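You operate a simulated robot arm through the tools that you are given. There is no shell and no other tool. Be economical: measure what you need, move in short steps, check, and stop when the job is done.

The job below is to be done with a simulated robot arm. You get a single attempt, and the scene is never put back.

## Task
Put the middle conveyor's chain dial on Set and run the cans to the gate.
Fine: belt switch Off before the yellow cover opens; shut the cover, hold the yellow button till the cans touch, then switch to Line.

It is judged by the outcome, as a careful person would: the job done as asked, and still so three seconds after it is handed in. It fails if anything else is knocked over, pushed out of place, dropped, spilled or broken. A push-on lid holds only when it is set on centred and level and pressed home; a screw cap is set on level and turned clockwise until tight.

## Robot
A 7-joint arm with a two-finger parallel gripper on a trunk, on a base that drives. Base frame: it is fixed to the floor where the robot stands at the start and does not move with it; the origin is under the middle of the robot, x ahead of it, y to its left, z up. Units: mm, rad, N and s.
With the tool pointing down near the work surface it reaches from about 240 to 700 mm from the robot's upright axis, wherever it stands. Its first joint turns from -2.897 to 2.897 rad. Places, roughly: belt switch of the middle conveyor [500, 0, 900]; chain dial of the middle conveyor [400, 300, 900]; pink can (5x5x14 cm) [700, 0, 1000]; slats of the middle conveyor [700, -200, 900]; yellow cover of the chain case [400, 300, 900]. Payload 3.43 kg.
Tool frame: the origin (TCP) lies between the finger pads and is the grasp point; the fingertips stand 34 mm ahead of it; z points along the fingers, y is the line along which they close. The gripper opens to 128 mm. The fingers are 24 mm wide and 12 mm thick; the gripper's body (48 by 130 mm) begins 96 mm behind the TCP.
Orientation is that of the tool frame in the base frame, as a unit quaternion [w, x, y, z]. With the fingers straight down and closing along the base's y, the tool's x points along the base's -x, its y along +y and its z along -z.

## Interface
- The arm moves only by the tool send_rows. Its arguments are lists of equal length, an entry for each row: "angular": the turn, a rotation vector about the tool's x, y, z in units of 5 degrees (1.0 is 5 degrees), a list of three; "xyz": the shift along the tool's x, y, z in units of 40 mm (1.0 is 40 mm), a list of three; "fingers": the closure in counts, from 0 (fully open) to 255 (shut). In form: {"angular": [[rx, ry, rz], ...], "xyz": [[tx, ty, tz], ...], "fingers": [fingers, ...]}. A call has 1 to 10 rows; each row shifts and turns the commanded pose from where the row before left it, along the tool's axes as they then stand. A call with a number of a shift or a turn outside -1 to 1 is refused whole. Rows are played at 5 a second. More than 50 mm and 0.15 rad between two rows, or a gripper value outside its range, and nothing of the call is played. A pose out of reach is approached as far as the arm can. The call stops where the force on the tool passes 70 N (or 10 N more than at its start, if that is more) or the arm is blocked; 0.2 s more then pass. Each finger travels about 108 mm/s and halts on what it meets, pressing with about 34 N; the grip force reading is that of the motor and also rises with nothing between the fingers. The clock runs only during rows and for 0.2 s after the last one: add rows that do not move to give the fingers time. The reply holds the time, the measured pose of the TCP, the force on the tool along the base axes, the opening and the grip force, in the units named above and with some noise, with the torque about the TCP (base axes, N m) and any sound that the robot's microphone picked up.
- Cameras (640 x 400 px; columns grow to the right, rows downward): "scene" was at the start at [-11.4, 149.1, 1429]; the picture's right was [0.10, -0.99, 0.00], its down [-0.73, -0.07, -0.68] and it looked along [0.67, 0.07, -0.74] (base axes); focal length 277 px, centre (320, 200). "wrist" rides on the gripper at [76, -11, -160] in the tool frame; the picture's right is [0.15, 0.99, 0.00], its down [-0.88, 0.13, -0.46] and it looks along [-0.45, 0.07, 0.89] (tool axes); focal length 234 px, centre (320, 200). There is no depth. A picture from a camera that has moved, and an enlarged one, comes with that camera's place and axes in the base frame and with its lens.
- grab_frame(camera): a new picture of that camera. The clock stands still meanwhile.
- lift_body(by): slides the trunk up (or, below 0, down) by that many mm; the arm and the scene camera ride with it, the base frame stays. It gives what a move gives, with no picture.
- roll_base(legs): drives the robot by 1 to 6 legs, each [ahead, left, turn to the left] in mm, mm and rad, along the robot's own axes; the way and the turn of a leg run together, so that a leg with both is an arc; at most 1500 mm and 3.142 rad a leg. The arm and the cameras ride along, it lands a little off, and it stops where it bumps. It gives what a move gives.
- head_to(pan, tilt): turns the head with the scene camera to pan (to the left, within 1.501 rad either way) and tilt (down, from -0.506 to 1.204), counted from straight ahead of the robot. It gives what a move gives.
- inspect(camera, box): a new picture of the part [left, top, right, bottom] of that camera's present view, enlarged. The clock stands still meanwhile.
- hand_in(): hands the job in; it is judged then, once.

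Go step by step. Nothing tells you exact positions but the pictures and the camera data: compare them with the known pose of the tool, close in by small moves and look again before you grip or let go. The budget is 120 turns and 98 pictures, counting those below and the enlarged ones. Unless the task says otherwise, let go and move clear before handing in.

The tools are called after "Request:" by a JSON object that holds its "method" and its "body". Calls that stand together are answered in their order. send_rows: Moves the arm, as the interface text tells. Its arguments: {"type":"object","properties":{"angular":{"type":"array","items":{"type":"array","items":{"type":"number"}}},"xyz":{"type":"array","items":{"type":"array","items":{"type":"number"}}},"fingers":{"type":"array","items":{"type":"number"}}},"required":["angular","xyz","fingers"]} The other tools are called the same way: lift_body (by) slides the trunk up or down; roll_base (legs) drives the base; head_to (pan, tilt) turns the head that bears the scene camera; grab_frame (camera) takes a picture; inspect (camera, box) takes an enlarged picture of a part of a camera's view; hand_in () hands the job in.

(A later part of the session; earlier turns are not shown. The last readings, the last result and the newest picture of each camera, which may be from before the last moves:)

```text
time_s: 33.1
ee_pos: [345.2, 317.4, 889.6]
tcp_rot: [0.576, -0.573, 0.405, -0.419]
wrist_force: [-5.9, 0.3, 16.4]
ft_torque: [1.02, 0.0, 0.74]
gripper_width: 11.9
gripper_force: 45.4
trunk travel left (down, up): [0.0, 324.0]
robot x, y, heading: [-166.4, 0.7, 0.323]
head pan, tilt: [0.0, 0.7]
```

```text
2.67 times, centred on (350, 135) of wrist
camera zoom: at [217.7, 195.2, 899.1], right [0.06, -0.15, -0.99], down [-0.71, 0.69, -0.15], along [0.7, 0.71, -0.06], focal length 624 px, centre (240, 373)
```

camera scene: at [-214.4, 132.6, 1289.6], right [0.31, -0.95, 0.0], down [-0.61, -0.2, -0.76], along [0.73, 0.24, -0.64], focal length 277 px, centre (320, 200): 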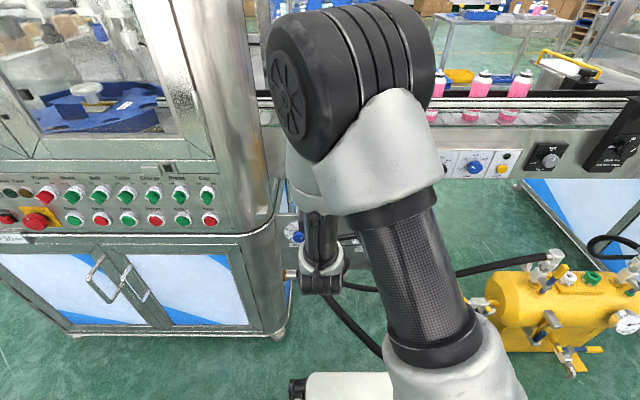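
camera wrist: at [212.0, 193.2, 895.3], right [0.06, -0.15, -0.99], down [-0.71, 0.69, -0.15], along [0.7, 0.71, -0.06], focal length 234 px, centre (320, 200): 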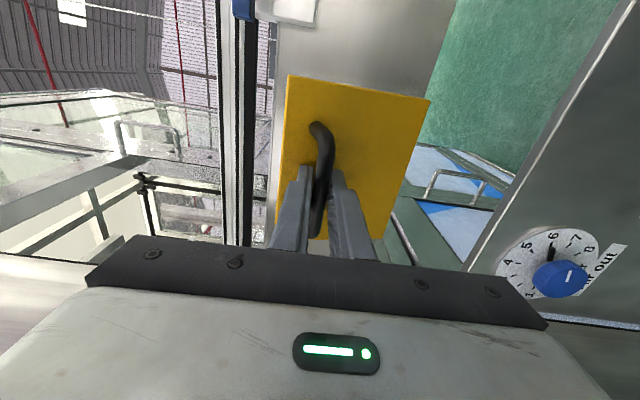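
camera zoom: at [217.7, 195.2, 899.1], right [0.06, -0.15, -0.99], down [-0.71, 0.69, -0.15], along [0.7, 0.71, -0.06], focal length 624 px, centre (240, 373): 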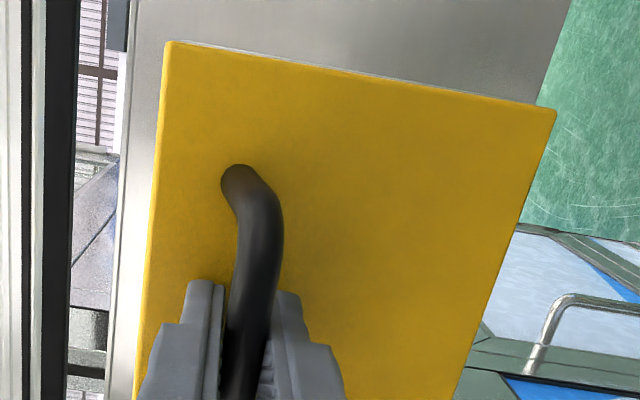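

Grip is now firm and the force small. I pull further along the arc and check.

Request:
{"method": "send_rows", "body": {"angular": [[0, 0, 0], [0, 0, 0], [0, 0, 0], [0, 0, 0], [0, 0, 0]], "xyz": [[0, 0.14, -0.18], [0, 0.15, -0.17], [0, 0.16, -0.16], [0, 0.17, -0.15], [0, 0, 0]], "fingers": [255, 255, 255, 255, 255]}}

Request:
{"method": "grab_frame", "body": {"camera": "wrist"}}

```text
time_s: 34.4
ee_pos: [317.7, 308.4, 863.4]
tcp_rot: [0.576, -0.573, 0.404, -0.419]
wrist_force: [-32.2, -4.4, 21.2]
ft_torque: [1.04, 0.29, 0.16]
gripper_width: 11.8
gripper_force: 44.9
trunk travel left (down, up): [0.0, 324.0]
robot x, y, heading: [-165.5, -1.6, 0.32]
head pan, tilt: [0.0, 0.7]
```

```text
60 pictures are left
camera wrist: at [191.1, 186.1, 873.7], right [0.07, -0.15, -0.99], down [-0.71, 0.69, -0.15], along [0.7, 0.71, -0.06], focal length 234 px, centre (320, 200)
```

wrist: 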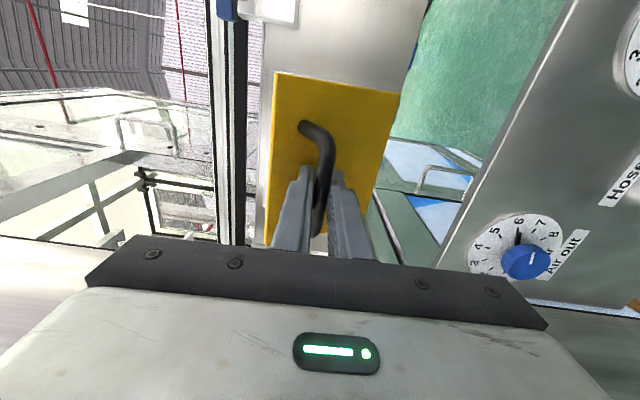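

The cover is opening on a bottom hinge, but a fingertip seems to be touching its face. I loosen to a cage round the bar, draw back a bit, and keep lowering it.

Request:
{"method": "send_rows", "body": {"angular": [[0, 0, 0], [0, 0, 0], [0, 0, 0]], "xyz": [[0, 0, 0], [0, 0, -0.3], [0, 0, 0]], "fingers": [208, 208, 208]}}

Request:
{"method": "grab_frame", "body": {"camera": "wrist"}}

```text
time_s: 35.1
ee_pos: [311.0, 306.0, 862.2]
tcp_rot: [-0.574, 0.574, -0.406, 0.419]
wrist_force: [0.4, 0.4, -0.5]
ft_torque: [0.03, -0.02, 0.01]
gripper_width: 23.7
gripper_force: 0.0
trunk travel left (down, up): [0.0, 324.0]
robot x, y, heading: [-166.1, 2.3, 0.32]
head pan, tilt: [0.0, 0.7]
```

```text
59 pictures are left
camera wrist: at [183.3, 182.6, 872.7], right [0.06, -0.15, -0.99], down [-0.71, 0.69, -0.15], along [0.7, 0.71, -0.06], focal length 234 px, centre (320, 200)
```

wrist: 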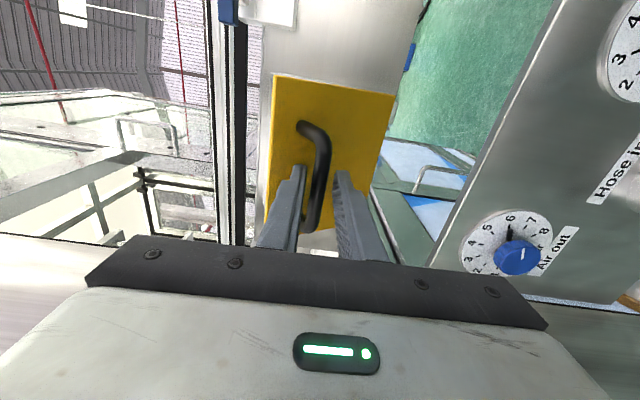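

The geometry agrees with the cover standing about 30° open and staying put. I keep lowering the bar inside the loose cage.

Request:
{"method": "send_rows", "body": {"angular": [[0, 0, 0], [0, 0, 0], [0, 0, 0], [0, 0, 0]], "xyz": [[0, 0.25, -0.16], [0, 0.28, -0.12], [0, 0.3, -0.08], [0, 0.32, -0.04]], "fingers": [208, 208, 208, 208]}}

Request:
{"method": "grab_frame", "body": {"camera": "wrist"}}

```text
time_s: 36.1
ee_pos: [294.0, 299.5, 815.8]
tcp_rot: [-0.574, 0.574, -0.407, 0.419]
wrist_force: [-0.4, -1.0, 0.3]
ft_torque: [-0.03, 0.0, -0.01]
gripper_width: 23.8
gripper_force: 0.1
trunk travel left (down, up): [0.0, 324.0]
robot x, y, heading: [-165.2, -0.4, 0.324]
head pan, tilt: [0.0, 0.7]
```

```text
58 pictures are left
camera wrist: at [167.6, 178.1, 827.0], right [0.06, -0.15, -0.99], down [-0.71, 0.69, -0.15], along [0.7, 0.71, -0.06], focal length 234 px, centre (320, 200)
```

wrist: 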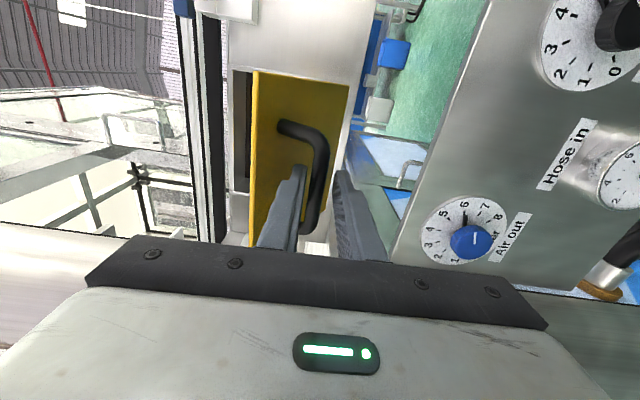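

The case interior is showing. I lower the cover on toward horizontal.

Request:
{"method": "send_rows", "body": {"angular": [[0, 0, 0], [0, 0, 0], [0, 0, 0], [0, 0, 0]], "xyz": [[0, 0.33, 0], [0, 0.33, 0.03], [0, 0.33, 0.07], [0, 0.33, 0.12]], "fingers": [208, 208, 208, 208]}}

Request:
{"method": "grab_frame", "body": {"camera": "wrist"}}

```text
time_s: 37.1
ee_pos: [302.6, 300.5, 762.7]
tcp_rot: [-0.574, 0.574, -0.406, 0.418]
wrist_force: [-0.5, 0.6, -0.2]
ft_torque: [-0.01, 0.03, -0.01]
gripper_width: 23.4
gripper_force: 0.1
trunk travel left (down, up): [0.0, 324.0]
robot x, y, heading: [-163.3, -1.5, 0.318]
head pan, tilt: [0.0, 0.7]
```

```text
57 pictures are left
camera wrist: at [176.1, 178.6, 774.3], right [0.06, -0.15, -0.99], down [-0.71, 0.69, -0.15], along [0.7, 0.71, -0.06], focal length 234 px, centre (320, 200)
```

wrist: 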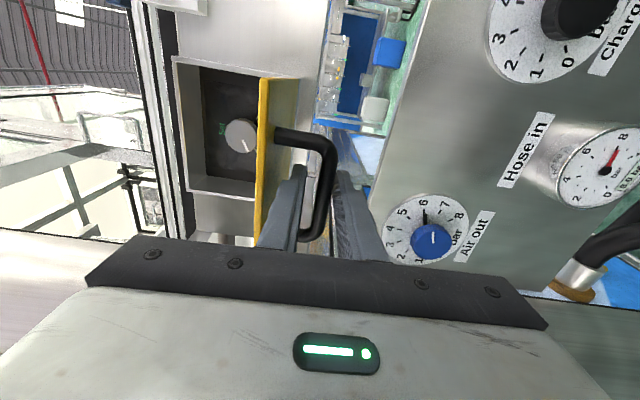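

The cover is near horizontal and the chain dial (silver knob) is visible inside. I open slightly and back out, watching whether the cover stays.

Request:
{"method": "send_rows", "body": {"angular": [[0, 0, 0], [0, 0, 0], [0, 0, 0], [0, 0, 0]], "xyz": [[0, 0, 0], [0, 0, -0.7], [0, 0, -0.8], [0, 0, 0]], "fingers": [190, 190, 190, 190]}}

Request:
{"method": "grab_frame", "body": {"camera": "wrist"}}

```text
time_s: 38.1
ee_pos: [244.7, 280.7, 762.2]
tcp_rot: [-0.574, 0.574, -0.407, 0.419]
wrist_force: [0.3, -0.3, 0.1]
ft_torque: [0.04, -0.02, 0.05]
gripper_width: 32.5
gripper_force: 0.1
trunk travel left (down, up): [0.0, 324.0]
robot x, y, heading: [-162.6, -2.5, 0.32]
head pan, tilt: [0.0, 0.7]
```

```text
56 pictures are left
camera wrist: at [118.3, 159.1, 772.8], right [0.06, -0.15, -0.99], down [-0.71, 0.69, -0.15], along [0.7, 0.71, -0.06], focal length 234 px, centre (320, 200)
```

wrist: 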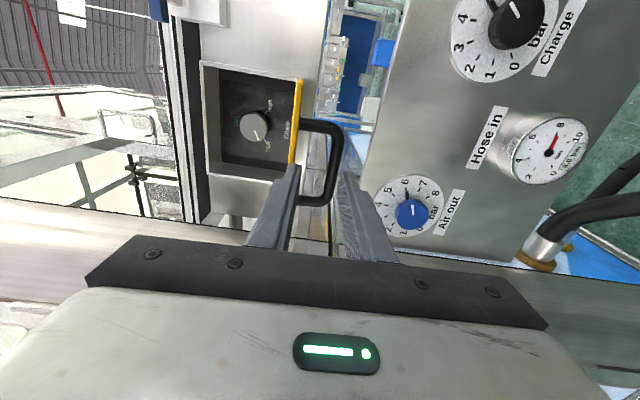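

The cover stays open. I raise the tool and rotate it so the wrist camera ends on top, then look at the dial.

Request:
{"method": "send_rows", "body": {"angular": [[0, 0, 0], [0, 0, 0], [0, 0, 0], [0, 0, 0], [0, 0, -1], [0, 0, -1], [0, 0, -1], [0, 0, -1], [0, 0, -1], [0, 0, -1]], "xyz": [[0, -0.7, 0], [0, -0.7, 0], [0, -0.7, 0], [0, -0.3, 0], [0, 0, 0], [0, 0, 0], [0, 0, 0], [0, 0, 0], [0, 0, 0], [0, 0, 0]], "fingers": [130, 130, 130, 130, 130, 130, 130, 130, 130, 130]}}

Request:
{"method": "grab_frame", "body": {"camera": "wrist"}}

```text
time_s: 40.4
ee_pos: [250.7, 290.1, 855.1]
tcp_rot: [-0.447, 0.66, -0.243, 0.553]
wrist_force: [-0.2, -0.7, 0.0]
ft_torque: [-0.04, 0.03, -0.02]
gripper_width: 62.6
gripper_force: 0.1
out of reach, approached as far as the arm can: row 3, 4
trunk travel left (down, up): [0.0, 324.0]
robot x, y, heading: [-164.4, 1.9, 0.322]
head pan, tilt: [0.0, 0.7]
```

```text
55 pictures are left
camera wrist: at [119.2, 184.1, 902.5], right [0.21, -0.6, -0.77], down [-0.65, 0.51, -0.57], along [0.73, 0.62, -0.28], focal length 234 px, centre (320, 200)
```

wrist: 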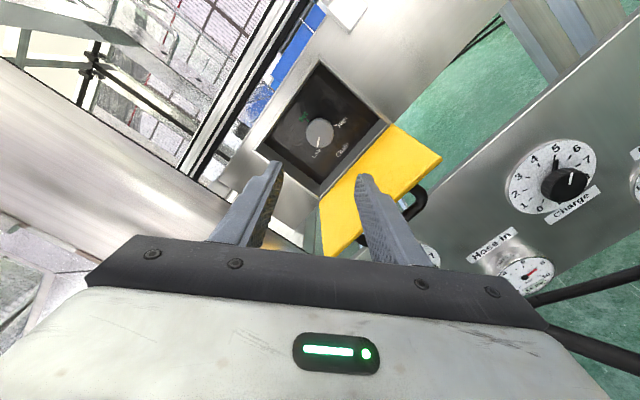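

Request:
{"method": "send_rows", "body": {"angular": [[0, 0, -1], [0, 0, -1], [0, 0, -1], [0, 0, -1], [0, 0, -1], [0, 0, -1], [0, 0, -1], [0, 0, -1], [0, 0, -1], [0, 0, -1]], "xyz": [[0, 0, 0], [0, 0, 0], [0, 0, 0], [0, 0, 0], [0, 0, 0], [0, 0, 0], [0, 0, 0], [0, 0, 0], [0, 0, 0], [0, 0, 0]], "fingers": [130, 130, 130, 130, 130, 130, 130, 130, 130, 130]}}

Request:
{"method": "grab_frame", "body": {"camera": "wrist"}}

```text
time_s: 42.5
ee_pos: [251.6, 289.9, 855.9]
tcp_rot: [-0.171, 0.701, 0.059, 0.69]
wrist_force: [0.9, 0.4, 0.2]
ft_torque: [0.01, 0.0, -0.03]
gripper_width: 62.8
gripper_force: 0.1
trunk travel left (down, up): [0.0, 324.0]
robot x, y, heading: [-168.1, 3.5, 0.323]
head pan, tilt: [0.0, 0.7]
```

```text
54 pictures are left
camera wrist: at [100.2, 239.1, 930.0], right [0.32, -0.95, -0.01], down [-0.43, -0.13, -0.9], along [0.85, 0.29, -0.45], focal length 234 px, centre (320, 200)
```

wrist: 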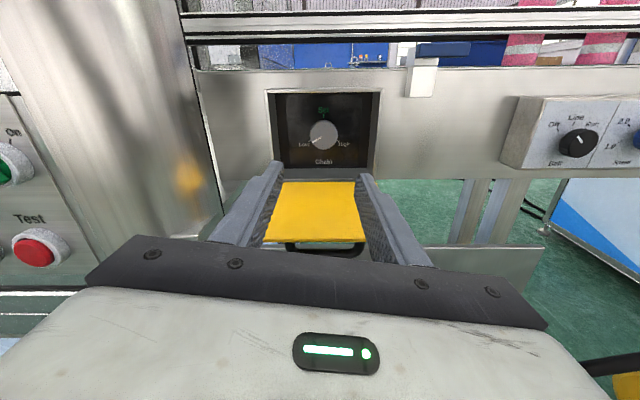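

Request:
{"method": "inspect", "body": {"camera": "wrist", "box": [260, 80, 388, 180]}}

```text
4.00 times, centred on (324, 130) of wrist
camera zoom: at [100.2, 239.1, 930.0], right [0.32, -0.95, -0.01], down [-0.43, -0.13, -0.9], along [0.85, 0.29, -0.45], focal length 937 px, centre (304, 480)
```

zoom: 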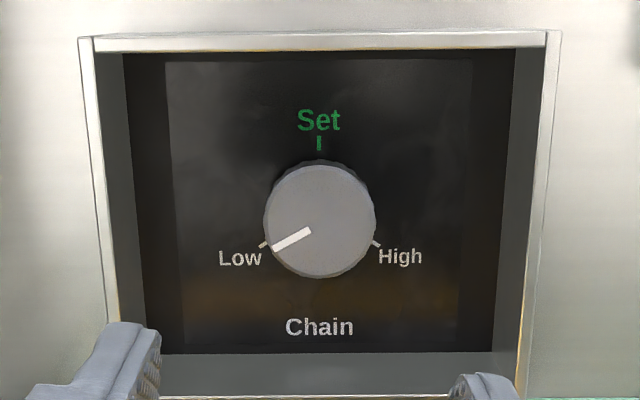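

The dial stands on Low; Set is straight up, about 120° clockwise. The knob is recessed about 50 mm in, and the open cover sits below, so I will turn it in short strokes with the gripper kept near flat. First I align.

Request:
{"method": "send_rows", "body": {"angular": [[0, 0, 0], [0, 0, -1], [0, 0, -1], [0, 0, -1], [0, 0, -1], [0, 0, -1], [0, 0, -1]], "xyz": [[0.145, 0.1, 0.5], [0, 0, 0.5], [0, 0, 0.5], [0, 0, 0.5], [0, 0, 0.25], [0, 0, 0], [0, 0, 0]], "fingers": [130, 130, 130, 130, 130, 130, 130]}}

Request:
{"method": "grab_frame", "body": {"camera": "wrist"}}

Request:
{"method": "grab_frame", "body": {"camera": "scene"}}

```text
time_s: 44.1
ee_pos: [339.5, 314.6, 861.0]
tcp_rot: [0.014, 0.662, 0.238, 0.711]
wrist_force: [0.5, 0.0, -0.1]
ft_torque: [0.0, 0.0, -0.01]
gripper_width: 63.0
gripper_force: 0.1
trunk travel left (down, up): [0.0, 324.0]
robot x, y, heading: [-163.8, 0.1, 0.322]
head pan, tilt: [0.0, 0.7]
```

```text
52 pictures are left
camera wrist: at [175.0, 300.6, 926.3], right [0.27, -0.83, 0.49], down [-0.28, -0.56, -0.78], along [0.92, 0.07, -0.39], focal length 234 px, centre (320, 200)
```

wrist: 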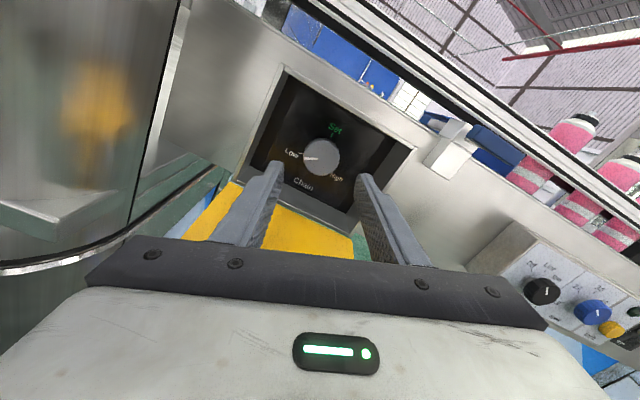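

```text
51 pictures are left
camera scene: at [-214.6, 132.7, 1289.6], right [0.31, -0.95, 0.0], down [-0.61, -0.2, -0.76], along [0.73, 0.24, -0.64], focal length 277 px, centre (320, 200)
```

scene: 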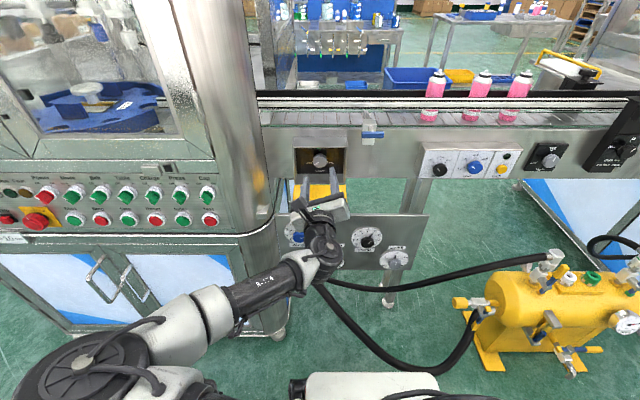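

Request:
{"method": "inspect", "body": {"camera": "scene", "box": [280, 130, 360, 210]}}

Request:
{"method": "inspect", "body": {"camera": "wrist", "box": [240, 80, 400, 200]}}

```text
5.00 times, centred on (320, 170) of scene
camera zoom: at [-214.6, 132.7, 1289.6], right [0.31, -0.95, 0.0], down [-0.61, -0.2, -0.76], along [0.73, 0.24, -0.64], focal length 1383 px, centre (320, 350)
```

zoom: 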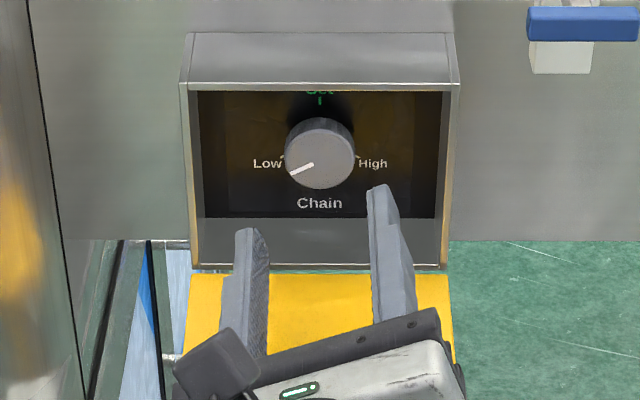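

```text
3.33 times, centred on (320, 140) of wrist
camera zoom: at [175.0, 300.6, 926.3], right [0.27, -0.83, 0.49], down [-0.28, -0.56, -0.78], along [0.92, 0.07, -0.39], focal length 781 px, centre (320, 400)
```

zoom: 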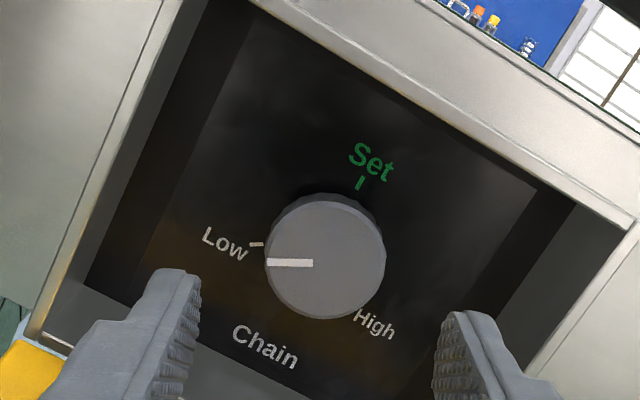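

Knob centre comes out at n≈518, z≈861, in line with the tool. I advance over it and grip.

Request:
{"method": "send_rows", "body": {"angular": [[0, 0, 0], [0, 0, 0], [0, 0, 0], [0, 0, 0], [0, 0, 0], [0, 0, 0], [0, 0, 0]], "xyz": [[0, 0, 0.6], [0, 0, 0.6], [0, 0, 0.4], [0, 0, 0.22], [0, 0, 0], [0, 0, 0], [0, 0, 0]], "fingers": [130, 130, 130, 130, 205, 205, 205]}}

Request:
{"method": "inspect", "body": {"camera": "scene", "box": [280, 130, 360, 210]}}

```text
time_s: 45.8
ee_pos: [407.5, 336.4, 862.5]
tcp_rot: [0.014, 0.662, 0.237, 0.711]
wrist_force: [6.6, -2.3, 2.9]
ft_torque: [-0.18, 0.48, -0.59]
gripper_width: 39.3
gripper_force: 45.2
trunk travel left (down, up): [0.0, 324.0]
robot x, y, heading: [-164.3, 1.4, 0.319]
head pan, tilt: [0.0, 0.7]
```

```text
5.00 times, centred on (320, 170) of scene
camera zoom: at [-214.2, 132.5, 1289.6], right [0.31, -0.95, 0.0], down [-0.61, -0.2, -0.76], along [0.73, 0.24, -0.64], focal length 1383 px, centre (320, 350)
```

zoom: 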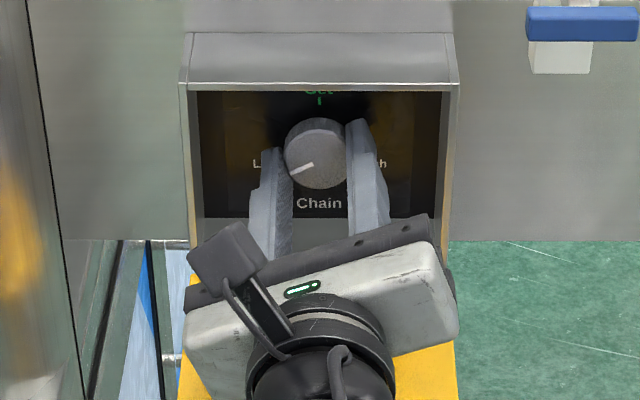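

Gripped at 39 mm. I turn clockwise 50°.

Request:
{"method": "send_rows", "body": {"angular": [[0, 0, 1], [0, 0, 1], [0, 0, 1], [0, 0, 1], [0, 0, 1], [0, 0, 1], [0, 0, 1], [0, 0, 1], [0, 0, 1], [0, 0, 1]], "xyz": [[0, 0, 0], [0, 0, 0], [0, 0, 0], [0, 0, 0], [0, 0, 0], [0, 0, 0], [0, 0, 0], [0, 0, 0], [0, 0, 0], [0, 0, 0]], "fingers": [205, 205, 205, 205, 205, 205, 205, 205, 205, 205]}}

Request:
{"method": "inspect", "body": {"camera": "scene", "box": [280, 130, 360, 210]}}

```text
time_s: 48.0
ee_pos: [407.3, 337.1, 862.4]
tcp_rot: [-0.288, 0.701, -0.067, 0.649]
wrist_force: [16.1, -9.7, 5.1]
ft_torque: [0.08, -0.32, -1.37]
gripper_width: 39.3
gripper_force: 45.1
trunk travel left (down, up): [0.0, 324.0]
robot x, y, heading: [-166.6, 3.8, 0.318]
head pan, tilt: [0.0, 0.7]
```

```text
5.00 times, centred on (320, 170) of scene
camera zoom: at [-213.7, 132.0, 1289.7], right [0.31, -0.95, 0.0], down [-0.61, -0.2, -0.76], along [0.73, 0.24, -0.64], focal length 1383 px, centre (320, 350)
```

zoom: 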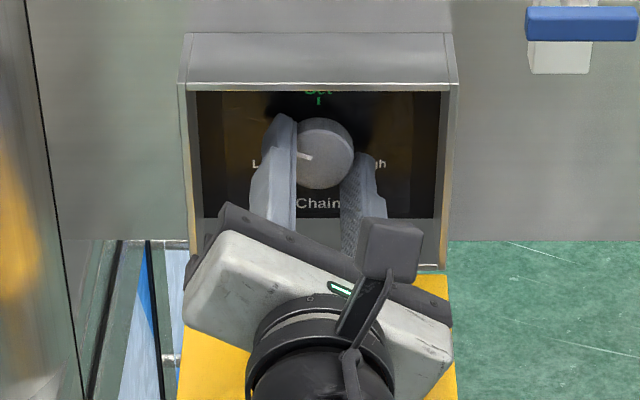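

Works. I release, turn back, and regrip for the next stroke.

Request:
{"method": "send_rows", "body": {"angular": [[0, 0, 0], [0, 0, 0], [0, 0, -1], [0, 0, -1], [0, 0, -1], [0, 0, -1], [0, 0, -1], [0, 0, -1], [0, 0, -1], [0, 0, -1]], "xyz": [[0, 0, 0], [0, 0, 0], [0, 0, 0], [0, 0, 0], [0, 0, 0], [0, 0, 0], [0, 0, 0], [0, 0, 0], [0, 0, 0], [0, 0, 0]], "fingers": [130, 130, 130, 130, 130, 130, 130, 130, 130, 130]}}

Request:
{"method": "send_rows", "body": {"angular": [[0, 0, -1], [0, 0, -1], [0, 0, 0], [0, 0, 0], [0, 0, 0], [0, 0, 0]], "xyz": [[0, 0, 0], [0, 0, 0], [0, 0, 0], [0, 0, 0], [0, 0, 0], [0, 0, 0]], "fingers": [130, 130, 130, 205, 205, 205]}}

Request:
{"method": "send_rows", "body": {"angular": [[0, 0, 1], [0, 0, 1], [0, 0, 1], [0, 0, 1], [0, 0, 1], [0, 0, 1], [0, 0, 1], [0, 0, 1], [0, 0, 1], [0, 0, 1]], "xyz": [[0, 0, 0], [0, 0, 0], [0, 0, 0], [0, 0, 0], [0, 0, 0], [0, 0, 0], [0, 0, 0], [0, 0, 0], [0, 0, 0], [0, 0, 0]], "fingers": [205, 205, 205, 205, 205, 205, 205, 205, 205, 205]}}

Request:
{"method": "inspect", "body": {"camera": "scene", "box": [280, 130, 360, 210]}}

```text
time_s: 50.1
ee_pos: [405.8, 337.9, 862.1]
tcp_rot: [-0.048, 0.68, 0.179, 0.709]
wrist_force: [-0.2, 0.6, 0.0]
ft_torque: [0.04, -0.02, -0.01]
gripper_width: 62.8
gripper_force: 0.1
trunk travel left (down, up): [0.0, 324.0]
robot x, y, heading: [-165.1, 1.1, 0.32]
head pan, tilt: [0.0, 0.7]
```

```text
time_s: 51.5
ee_pos: [408.1, 337.2, 862.8]
tcp_rot: [0.014, 0.662, 0.236, 0.711]
wrist_force: [3.6, -3.4, 3.4]
ft_torque: [0.07, -0.22, -0.4]
gripper_width: 39.1
gripper_force: 45.8
trunk travel left (down, up): [0.0, 324.0]
robot x, y, heading: [-163.0, 1.4, 0.314]
head pan, tilt: [0.0, 0.7]
```

```text
time_s: 53.8
ee_pos: [408.0, 335.8, 861.8]
tcp_rot: [-0.289, 0.7, -0.066, 0.65]
wrist_force: [7.9, -8.2, 6.8]
ft_torque: [0.02, -0.19, -1.19]
gripper_width: 39.3
gripper_force: 44.8
trunk travel left (down, up): [0.0, 324.0]
robot x, y, heading: [-168.7, -3.3, 0.317]
head pan, tilt: [0.0, 0.7]
```

```text
5.00 times, centred on (320, 170) of scene
camera zoom: at [-214.5, 131.9, 1289.7], right [0.31, -0.95, 0.0], down [-0.61, -0.2, -0.77], along [0.73, 0.24, -0.64], focal length 1383 px, centre (320, 350)
```

zoom: 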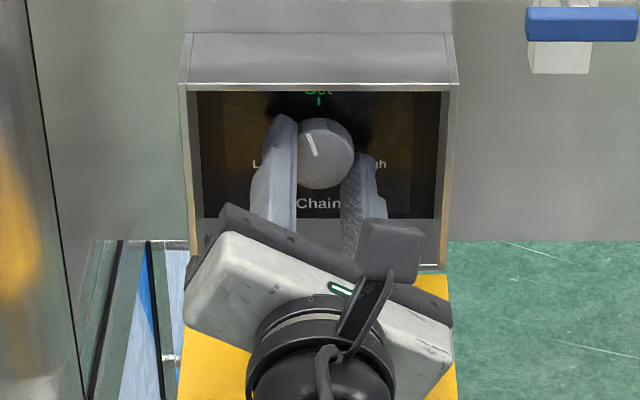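

About 20° remain. One more short stroke.

Request:
{"method": "send_rows", "body": {"angular": [[0, 0, 0], [0, 0, 0], [0, 0, -1], [0, 0, -1], [0, 0, -1], [0, 0, -1], [0, 0, -1], [0, 0, -1], [0, 0, 0]], "xyz": [[0, 0, 0], [0, 0, 0], [0, 0, 0], [0, 0, 0], [0, 0, 0], [0, 0, 0], [0, 0, 0], [0, 0, 0], [0, 0, 0]], "fingers": [130, 130, 130, 130, 130, 130, 130, 130, 130]}}

Request:
{"method": "inspect", "body": {"camera": "wrist", "box": [240, 80, 400, 200]}}

Request:
{"method": "send_rows", "body": {"angular": [[0, 0, 0], [0, 0, 0], [0, 0, 0], [0, 0, 1], [0, 0, 1], [0, 0, 1], [0, 0, 0.8], [0, 0, 0]], "xyz": [[0, 0, 0], [0, 0, 0], [0, 0, 0], [0, 0, 0], [0, 0, 0], [0, 0, 0], [0, 0, 0], [0, 0, 0]], "fingers": [205, 205, 205, 205, 205, 205, 205, 205]}}

Request:
{"method": "inspect", "body": {"camera": "wrist", "box": [240, 80, 400, 200]}}

```text
time_s: 55.8
ee_pos: [407.2, 338.7, 861.7]
tcp_rot: [-0.109, 0.693, 0.119, 0.702]
wrist_force: [0.1, -0.1, -0.3]
ft_torque: [-0.04, -0.01, -0.03]
gripper_width: 62.6
gripper_force: 0.0
trunk travel left (down, up): [0.0, 324.0]
robot x, y, heading: [-170.0, 0.1, 0.324]
head pan, tilt: [0.0, 0.7]
```

```text
3.33 times, centred on (320, 140) of wrist
camera zoom: at [251.1, 299.4, 935.9], right [0.31, -0.94, 0.16], down [-0.38, -0.28, -0.88], along [0.87, 0.22, -0.44], focal length 781 px, centre (320, 400)
```

zoom: 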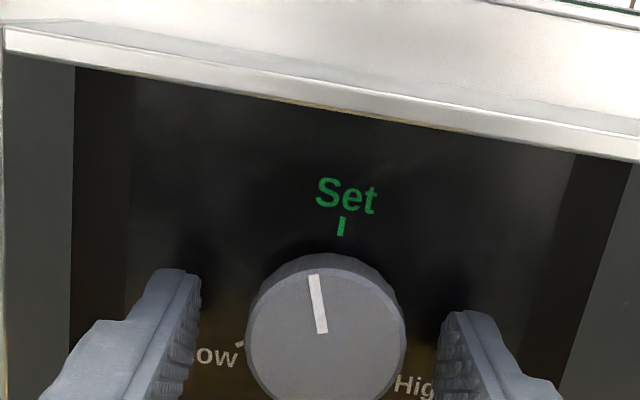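

```text
time_s: 57.5
ee_pos: [406.9, 337.2, 861.3]
tcp_rot: [-0.223, 0.703, 0.001, 0.675]
wrist_force: [-0.9, -9.1, 1.0]
ft_torque: [0.05, -0.14, -0.95]
gripper_width: 39.8
gripper_force: 44.7
trunk travel left (down, up): [0.0, 324.0]
robot x, y, heading: [-165.0, -4.0, 0.32]
head pan, tilt: [0.0, 0.7]
```

```text
3.33 times, centred on (320, 140) of wrist
camera zoom: at [259.5, 274.4, 935.7], right [0.31, -0.93, -0.17], down [-0.47, 0.0, -0.88], along [0.82, 0.36, -0.44], focal length 781 px, centre (320, 400)
```

zoom: 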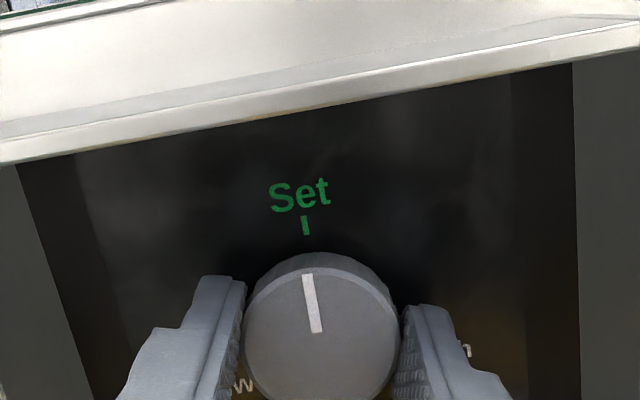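

Nearly at Set, perhaps 3° short; I add a touch, then release and check.

Request:
{"method": "send_rows", "body": {"angular": [[0, 0, 0.6], [0, 0, 0], [0, 0, 0], [0, 0, 0], [0, 0, 0]], "xyz": [[0, 0, 0], [0, 0, 0], [0, 0, 0], [0, 0, 0], [0, 0, -0.5]], "fingers": [205, 205, 130, 130, 130]}}

Request:
{"method": "inspect", "body": {"camera": "wrist", "box": [240, 80, 400, 200]}}

```text
time_s: 58.8
ee_pos: [387.5, 332.0, 862.3]
tcp_rot: [-0.243, 0.703, -0.015, 0.668]
wrist_force: [0.0, 1.1, -0.3]
ft_torque: [-0.01, -0.05, 0.02]
gripper_width: 62.6
gripper_force: 0.0
trunk travel left (down, up): [0.0, 324.0]
robot x, y, heading: [-167.3, 1.7, 0.318]
head pan, tilt: [0.0, 0.7]
```

```text
3.33 times, centred on (320, 140) of wrist
camera zoom: at [241.3, 265.2, 935.2], right [0.31, -0.92, -0.22], down [-0.49, 0.04, -0.87], along [0.82, 0.38, -0.43], focal length 781 px, centre (320, 400)
```

zoom: 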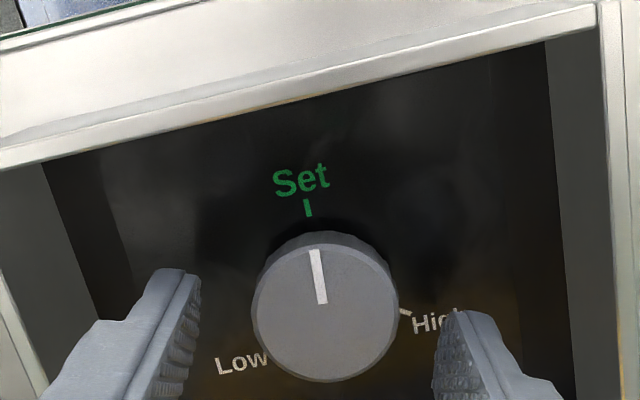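

The dial is on Set. I back out straight, turn the gripper to close vertically again, and go down to the handle to shut the cover.

Request:
{"method": "send_rows", "body": {"angular": [[0, 0, 0], [0, 0, 0], [0, 0, 0], [0, 0, 0], [0, 0, 0]], "xyz": [[0, 0, -0.95], [0, 0, -0.95], [0, 0, -0.95], [0, 0, -0.92], [0, 0, 0]], "fingers": [130, 130, 130, 130, 130]}}

Request:
{"method": "inspect", "body": {"camera": "wrist", "box": [240, 80, 400, 200]}}

Request:
{"method": "send_rows", "body": {"angular": [[0, 0, 1], [0, 0, 1], [0, 0, 1], [0, 0, 1], [0, 0, 1], [0, 0, 1], [0, 0, 1], [0, 0, 1], [0, 0, 1], [0, 0, 1]], "xyz": [[0, 0, 0], [0, 0, 0], [0, 0, 0], [0, 0, 0], [0, 0, 0], [0, 0, 0], [0, 0, 0], [0, 0, 0], [0, 0, 0], [0, 0, 0]], "fingers": [180, 180, 180, 180, 180, 180, 180, 180, 180, 180]}}

```text
time_s: 60.0
ee_pos: [252.6, 290.0, 859.2]
tcp_rot: [-0.242, 0.703, -0.015, 0.669]
wrist_force: [-0.3, -0.1, 0.2]
ft_torque: [-0.03, -0.01, -0.01]
gripper_width: 62.7
gripper_force: 0.0
out of reach, approached as far as the arm can: row 4
trunk travel left (down, up): [0.0, 324.0]
robot x, y, heading: [-166.2, -0.7, 0.324]
head pan, tilt: [0.0, 0.7]
```

```text
3.33 times, centred on (320, 140) of wrist
camera zoom: at [106.7, 224.0, 932.3], right [0.31, -0.92, -0.22], down [-0.49, 0.04, -0.87], along [0.82, 0.38, -0.43], focal length 781 px, centre (320, 400)
```

zoom: 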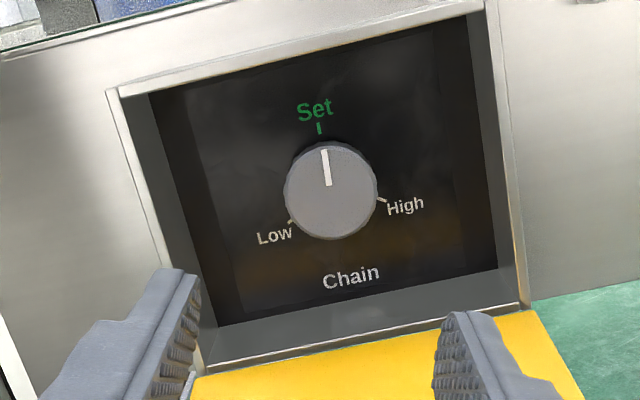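

```text
time_s: 62.1
ee_pos: [251.6, 292.3, 857.3]
tcp_rot: [-0.503, 0.63, -0.312, 0.503]
wrist_force: [0.3, 1.0, 0.4]
ft_torque: [-0.03, 0.02, -0.02]
gripper_width: 37.6
gripper_force: 0.1
trunk travel left (down, up): [0.0, 324.0]
robot x, y, heading: [-164.4, 2.6, 0.321]
head pan, tilt: [0.0, 0.7]
```

Dial reads Set. Now finish the gripper rotation and descend in front of the handle.

Request:
{"method": "send_rows", "body": {"angular": [[0, 0, 0.9], [0, 0, 0.9], [0, 0, 0.9], [0, 0, 0.86], [0, 0, 0], [0, 0, 0], [0, 0, 0], [0, 0, 0]], "xyz": [[0, 0, 0], [0, 0, 0], [0, 0, 0], [0, 0, 0], [0.22, 0.6, 0], [0, 0.6, -0.12], [0, 0.6, -0.12], [0, 0.5, 0]], "fingers": [185, 185, 185, 185, 185, 185, 185, 185]}}

Request:
{"method": "grab_frame", "body": {"camera": "wrist"}}

```text
time_s: 63.8
ee_pos: [249.9, 278.7, 808.7]
tcp_rot: [0.593, -0.556, 0.399, -0.426]
wrist_force: [-5.1, -1.2, 34.5]
ft_torque: [0.35, -1.07, 0.05]
gripper_width: 15.7
gripper_force: 0.1
trunk travel left (down, up): [0.0, 324.0]
robot x, y, heading: [-166.6, -1.1, 0.318]
head pan, tilt: [0.0, 0.7]
stopped in row 8: the force on the tool passed its limit at 80 N (the readings are from after the stop); the commanded pose is now the measured one
```

```text
41 pictures are left
camera wrist: at [122.9, 157.4, 810.2], right [0.11, -0.12, -0.99], down [-0.7, 0.69, -0.16], along [0.7, 0.71, -0.01], focal length 234 px, centre (320, 200)
```

wrist: 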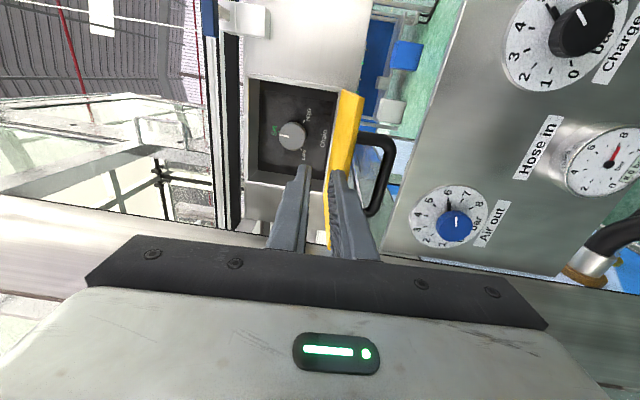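

A finger came down on the cover's edge, which reaches farther out than I thought. I lift off at once, then back the base up 60 mm before descending.

Request:
{"method": "send_rows", "body": {"angular": [[0, 0, 0], [0, 0, 0], [0, 0, 0]], "xyz": [[0, -0.6, 0], [0, -0.6, 0], [0, 0, 0]], "fingers": [185, 185, 185]}}

Request:
{"method": "roll_base", "body": {"legs": [[-60, 0, 0]]}}

Request:
{"method": "grab_frame", "body": {"camera": "wrist"}}

Request:
{"method": "grab_frame", "body": {"camera": "scene"}}

```text
time_s: 64.6
ee_pos: [253.4, 281.8, 848.1]
tcp_rot: [0.586, -0.561, 0.402, -0.424]
wrist_force: [0.4, -0.6, -1.1]
ft_torque: [-0.02, 0.01, -0.03]
gripper_width: 35.3
gripper_force: 0.0
out of reach, approached as far as the arm can: row 2
trunk travel left (down, up): [0.0, 324.0]
robot x, y, heading: [-164.1, -2.3, 0.324]
head pan, tilt: [0.0, 0.7]
```

```text
time_s: 65.5
ee_pos: [199.0, 262.9, 847.5]
tcp_rot: [0.587, -0.561, 0.401, -0.424]
wrist_force: [0.1, -0.3, 0.6]
ft_torque: [0.04, -0.01, -0.01]
gripper_width: 35.2
gripper_force: 0.0
trunk travel left (down, up): [0.0, 324.0]
robot x, y, heading: [-218.9, -17.2, 0.317]
head pan, tilt: [0.0, 0.7]
```

```text
40 pictures are left
camera wrist: at [70.7, 141.3, 852.8], right [0.09, -0.13, -0.99], down [-0.7, 0.69, -0.16], along [0.7, 0.71, -0.03], focal length 234 px, centre (320, 200)
```

wrist: 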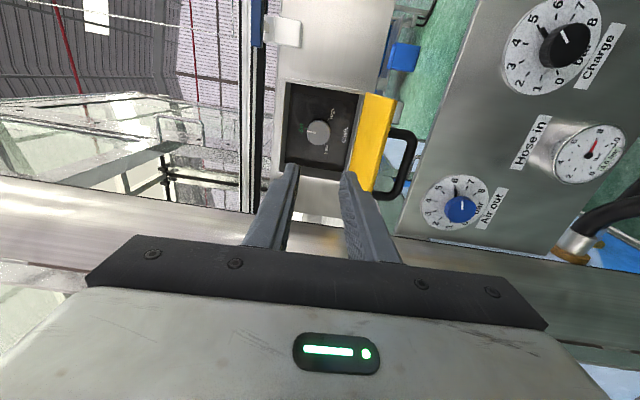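

```text
39 pictures are left
camera scene: at [-269.5, 114.7, 1289.5], right [0.31, -0.95, 0.0], down [-0.61, -0.2, -0.76], along [0.73, 0.24, -0.64], focal length 277 px, centre (320, 200)
```

scene: 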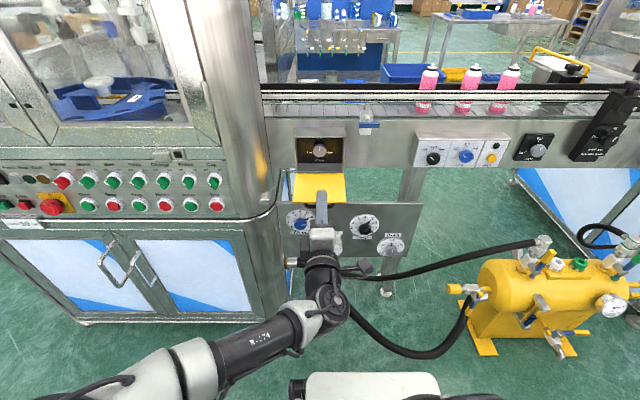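

All undisturbed. I descend clear of the cover, then look at where the handle bar sits.

Request:
{"method": "send_rows", "body": {"angular": [[-0.56, 0, 0], [0, 0, 0], [0, 0, 0], [0, 0, 0]], "xyz": [[0, 0.5, 0], [0, 0.6, 0], [0, 0.6, 0], [0, 0.42, 0]], "fingers": [170, 170, 170, 170]}}

Request:
{"method": "grab_frame", "body": {"camera": "wrist"}}

```text
time_s: 66.5
ee_pos: [198.2, 261.9, 764.4]
tcp_rot: [-0.573, 0.575, -0.412, 0.414]
wrist_force: [0.6, -0.4, -1.2]
ft_torque: [0.0, 0.0, -0.02]
gripper_width: 42.5
gripper_force: 0.2
trunk travel left (down, up): [0.0, 324.0]
robot x, y, heading: [-221.0, -15.3, 0.319]
head pan, tilt: [0.0, 0.7]
```

```text
38 pictures are left
camera wrist: at [71.2, 140.7, 775.7], right [0.05, -0.14, -0.99], down [-0.71, 0.69, -0.13], along [0.7, 0.71, -0.07], focal length 234 px, centre (320, 200)
```

wrist: 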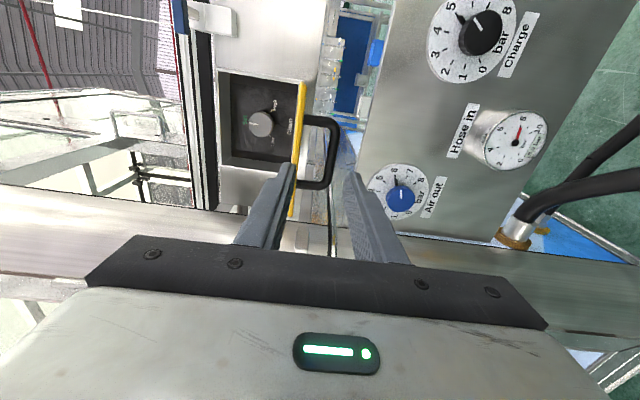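

Bar measured at z≈747 with the cover plate at 790. I lower a little and slide the fingers around the bar.

Request:
{"method": "send_rows", "body": {"angular": [[0, 0, 0], [0, 0, 0], [0, 0, 0], [0, 0, 0]], "xyz": [[0, 0.4, 0.3], [0, 0, 0.6], [0, 0, 0.6], [0, 0, 0]], "fingers": [192, 192, 192, 192]}}

Request:
{"method": "grab_frame", "body": {"camera": "wrist"}}

```text
time_s: 67.5
ee_pos: [254.9, 282.3, 748.8]
tcp_rot: [-0.573, 0.575, -0.411, 0.415]
wrist_force: [-0.4, 0.5, -0.4]
ft_torque: [-0.01, 0.0, 0.01]
gripper_width: 31.5
gripper_force: 0.1
trunk travel left (down, up): [0.0, 324.0]
robot x, y, heading: [-220.6, -20.3, 0.317]
head pan, tilt: [0.0, 0.7]
```

```text
37 pictures are left
camera wrist: at [128.0, 161.4, 760.2], right [0.05, -0.14, -0.99], down [-0.71, 0.69, -0.13], along [0.7, 0.71, -0.07], focal length 234 px, centre (320, 200)
```

wrist: 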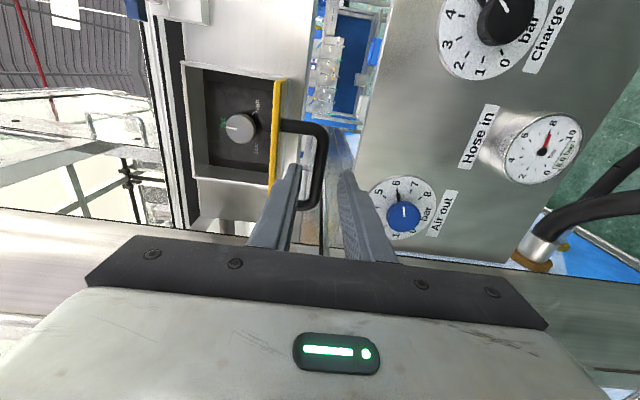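

Request:
{"method": "send_rows", "body": {"angular": [[0, 0, 0], [0, 0, 0], [0, 0, 0], [0, 0, 0], [0, 0, 0], [0, 0, 0], [0, 0, 0]], "xyz": [[0, 0, 0.6], [0, 0, 0.6], [0, 0, 0], [0, -0.3, -0.1], [0, -0.35, -0.07], [0, -0.35, -0.03], [0, -0.35, 0]], "fingers": [192, 192, 208, 208, 208, 208, 208]}}

Request:
{"method": "grab_frame", "body": {"camera": "wrist"}}

```text
time_s: 69.2
ee_pos: [294.3, 294.2, 801.3]
tcp_rot: [-0.573, 0.575, -0.412, 0.414]
wrist_force: [-1.0, -1.2, -1.4]
ft_torque: [0.04, 0.04, -0.02]
gripper_width: 24.9
gripper_force: 1.1
trunk travel left (down, up): [0.0, 324.0]
robot x, y, heading: [-223.7, -20.0, 0.317]
head pan, tilt: [0.0, 0.7]
```

```text
36 pictures are left
camera wrist: at [167.3, 173.0, 812.9], right [0.05, -0.14, -0.99], down [-0.71, 0.69, -0.13], along [0.7, 0.71, -0.07], focal length 234 px, centre (320, 200)
```

wrist: 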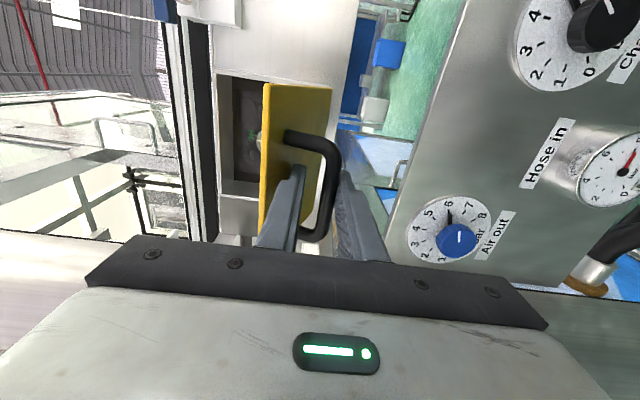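

The cover is swinging up. I keep following the arc.

Request:
{"method": "send_rows", "body": {"angular": [[0, 0, 0], [0, 0, 0], [0, 0, 0], [0, 0, 0], [0, 0, 0]], "xyz": [[0, -0.33, 0.03], [0, -0.3, 0.07], [0, -0.3, 0.12], [0, -0.28, 0.16], [0, -0.25, 0.2]], "fingers": [208, 208, 208, 208, 208]}}

Request:
{"method": "grab_frame", "body": {"camera": "wrist"}}

```text
time_s: 70.3
ee_pos: [316.2, 302.7, 859.9]
tcp_rot: [-0.573, 0.575, -0.412, 0.415]
wrist_force: [-1.4, -0.9, -2.7]
ft_torque: [-0.03, 0.05, -0.02]
gripper_width: 22.4
gripper_force: 0.0
trunk travel left (down, up): [0.0, 324.0]
robot x, y, heading: [-223.6, -16.7, 0.319]
head pan, tilt: [0.0, 0.7]
```

```text
35 pictures are left
camera wrist: at [188.9, 180.5, 872.2], right [0.05, -0.14, -0.99], down [-0.71, 0.69, -0.13], along [0.7, 0.71, -0.07], focal length 234 px, centre (320, 200)
```

wrist: 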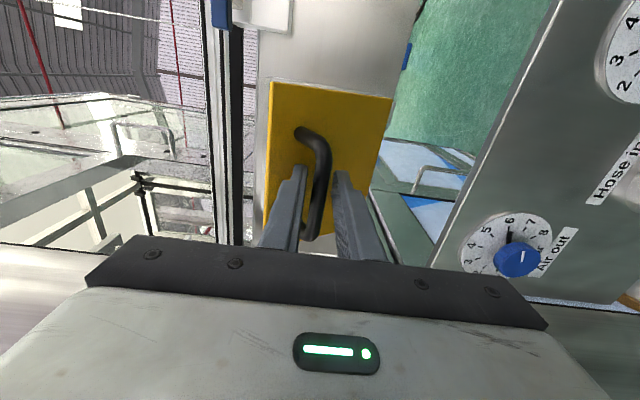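

Now I grip the bar and push the cover home along the last part of the arc.

Request:
{"method": "send_rows", "body": {"angular": [[0, 0, 0], [0, 0, 0], [0, 0, 0], [0, 0, 0], [0, 0, 0], [0, 0, 0], [0, 0, 0], [0, 0, 0]], "xyz": [[0, 0, -0.2], [0, 0, 0], [0, 0, 0], [0, -0.25, 0.21], [0, -0.23, 0.23], [0, -0.2, 0.25], [0, -0.17, 0.27], [0, -0.1, 0.2]], "fingers": [208, 255, 255, 255, 255, 255, 255, 255]}}

Request:
{"method": "grab_frame", "body": {"camera": "wrist"}}

```text
time_s: 72.2
ee_pos: [352.9, 314.9, 896.7]
tcp_rot: [-0.572, 0.575, -0.412, 0.415]
wrist_force: [2.1, -1.0, -0.7]
ft_torque: [0.44, 0.22, -0.27]
gripper_width: 11.9
gripper_force: 44.7
trunk travel left (down, up): [0.0, 324.0]
robot x, y, heading: [-215.9, -16.5, 0.315]
head pan, tilt: [0.0, 0.7]
```

```text
34 pictures are left
camera wrist: at [225.5, 192.7, 909.5], right [0.05, -0.14, -0.99], down [-0.71, 0.69, -0.13], along [0.7, 0.71, -0.07], focal length 234 px, centre (320, 200)
```

wrist: 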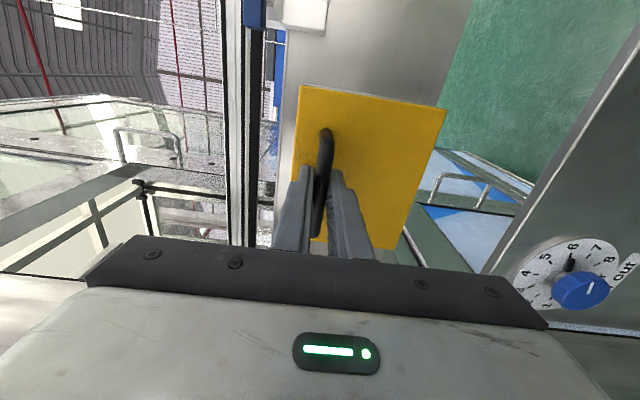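

Almost closed; I push gently until it seats.

Request:
{"method": "send_rows", "body": {"angular": [[0, 0, 0], [0, 0, 0], [0, 0, 0], [0, 0, 0]], "xyz": [[0, -0.03, 0.15], [0, 0, 0.15], [0, 0, 0.1], [0, 0, 0]], "fingers": [255, 255, 255, 255]}}

Request:
{"method": "grab_frame", "body": {"camera": "wrist"}}

```text
time_s: 73.2
ee_pos: [366.1, 319.5, 898.9]
tcp_rot: [-0.572, 0.575, -0.412, 0.415]
wrist_force: [-38.3, -12.7, -13.2]
ft_torque: [0.81, 0.07, -0.04]
gripper_width: 11.8
gripper_force: 44.6
trunk travel left (down, up): [0.0, 324.0]
robot x, y, heading: [-223.2, -17.8, 0.321]
head pan, tilt: [0.0, 0.7]
```

```text
33 pictures are left
camera wrist: at [237.7, 197.7, 910.7], right [0.04, -0.14, -0.99], down [-0.71, 0.69, -0.13], along [0.7, 0.71, -0.07], focal length 234 px, centre (320, 200)
```

wrist: 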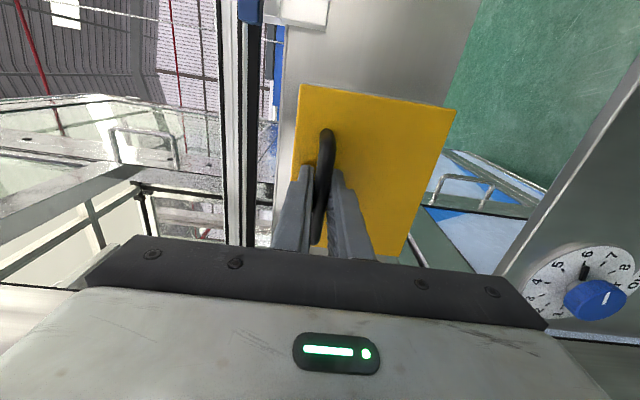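

A 40 N reaction says it is seated. I release, back off, and check that it stays shut.

Request:
{"method": "send_rows", "body": {"angular": [[0, 0, 0], [0, 0, 0], [0, 0, 0], [0, 0, 0], [0, 0, 0]], "xyz": [[0, 0, 0], [0, 0, 0], [0, 0, -0.8], [0, 0, -0.9], [0, 0, -0.9]], "fingers": [170, 170, 170, 170, 170]}}

Request:
{"method": "grab_frame", "body": {"camera": "wrist"}}

Request:
{"method": "grab_frame", "body": {"camera": "scene"}}

```text
time_s: 74.3
ee_pos: [270.8, 285.8, 900.4]
tcp_rot: [-0.573, 0.575, -0.412, 0.415]
wrist_force: [0.3, -1.2, -0.9]
ft_torque: [0.0, -0.03, 0.0]
gripper_width: 42.5
gripper_force: 0.1
trunk travel left (down, up): [0.0, 324.0]
robot x, y, heading: [-226.1, -20.9, 0.309]
head pan, tilt: [0.0, 0.7]
```

```text
32 pictures are left
camera wrist: at [143.4, 163.5, 912.2], right [0.05, -0.14, -0.99], down [-0.71, 0.69, -0.13], along [0.7, 0.71, -0.07], focal length 234 px, centre (320, 200)
```

wrist: 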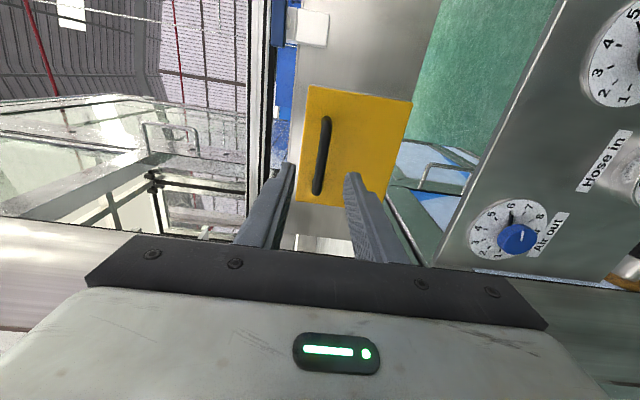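

```text
31 pictures are left
camera scene: at [-269.3, 114.8, 1289.6], right [0.31, -0.95, 0.0], down [-0.61, -0.2, -0.76], along [0.73, 0.24, -0.64], focal length 277 px, centre (320, 200)
```

scene: 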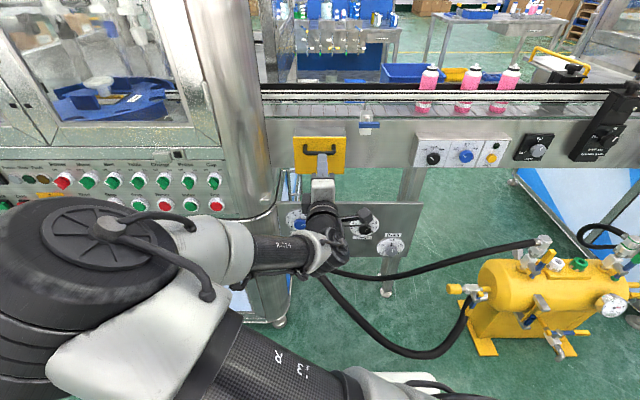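

The cover is shut (corner checks back on its plane). Now I shift the base 200 mm right so both the Inch button and the switch are in easy reach.

Request:
{"method": "roll_base", "body": {"legs": [[0, -210, 0]]}}

Request:
{"method": "head_to", "body": {"pan": -0.4, "tilt": 0.55}}

Request:
{"method": "grab_frame", "body": {"camera": "scene"}}

```text
time_s: 77.0
ee_pos: [337.2, 86.5, 899.8]
tcp_rot: [-0.573, 0.575, -0.412, 0.415]
wrist_force: [0.1, -0.6, -0.6]
ft_torque: [0.01, 0.0, -0.01]
gripper_width: 42.6
gripper_force: 0.1
trunk travel left (down, up): [0.0, 324.0]
robot x, y, heading: [-153.6, -221.4, 0.316]
head pan, tilt: [0.0, 0.7]
```

```text
time_s: 77.9
ee_pos: [336.9, 85.1, 899.8]
tcp_rot: [-0.573, 0.575, -0.411, 0.414]
wrist_force: [0.6, 0.4, -0.2]
ft_torque: [-0.02, -0.02, -0.04]
gripper_width: 42.5
gripper_force: 0.0
trunk travel left (down, up): [0.0, 324.0]
robot x, y, heading: [-156.0, -218.2, 0.319]
head pan, tilt: [-0.4, 0.55]
```

```text
30 pictures are left
camera scene: at [-194.8, -119.3, 1302.7], right [-0.08, -1.0, 0.0], down [-0.52, 0.04, -0.85], along [0.85, -0.07, -0.52], focal length 277 px, centre (320, 200)
```

scene: 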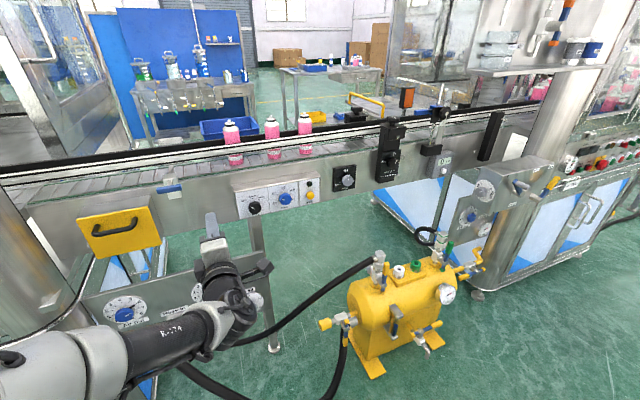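

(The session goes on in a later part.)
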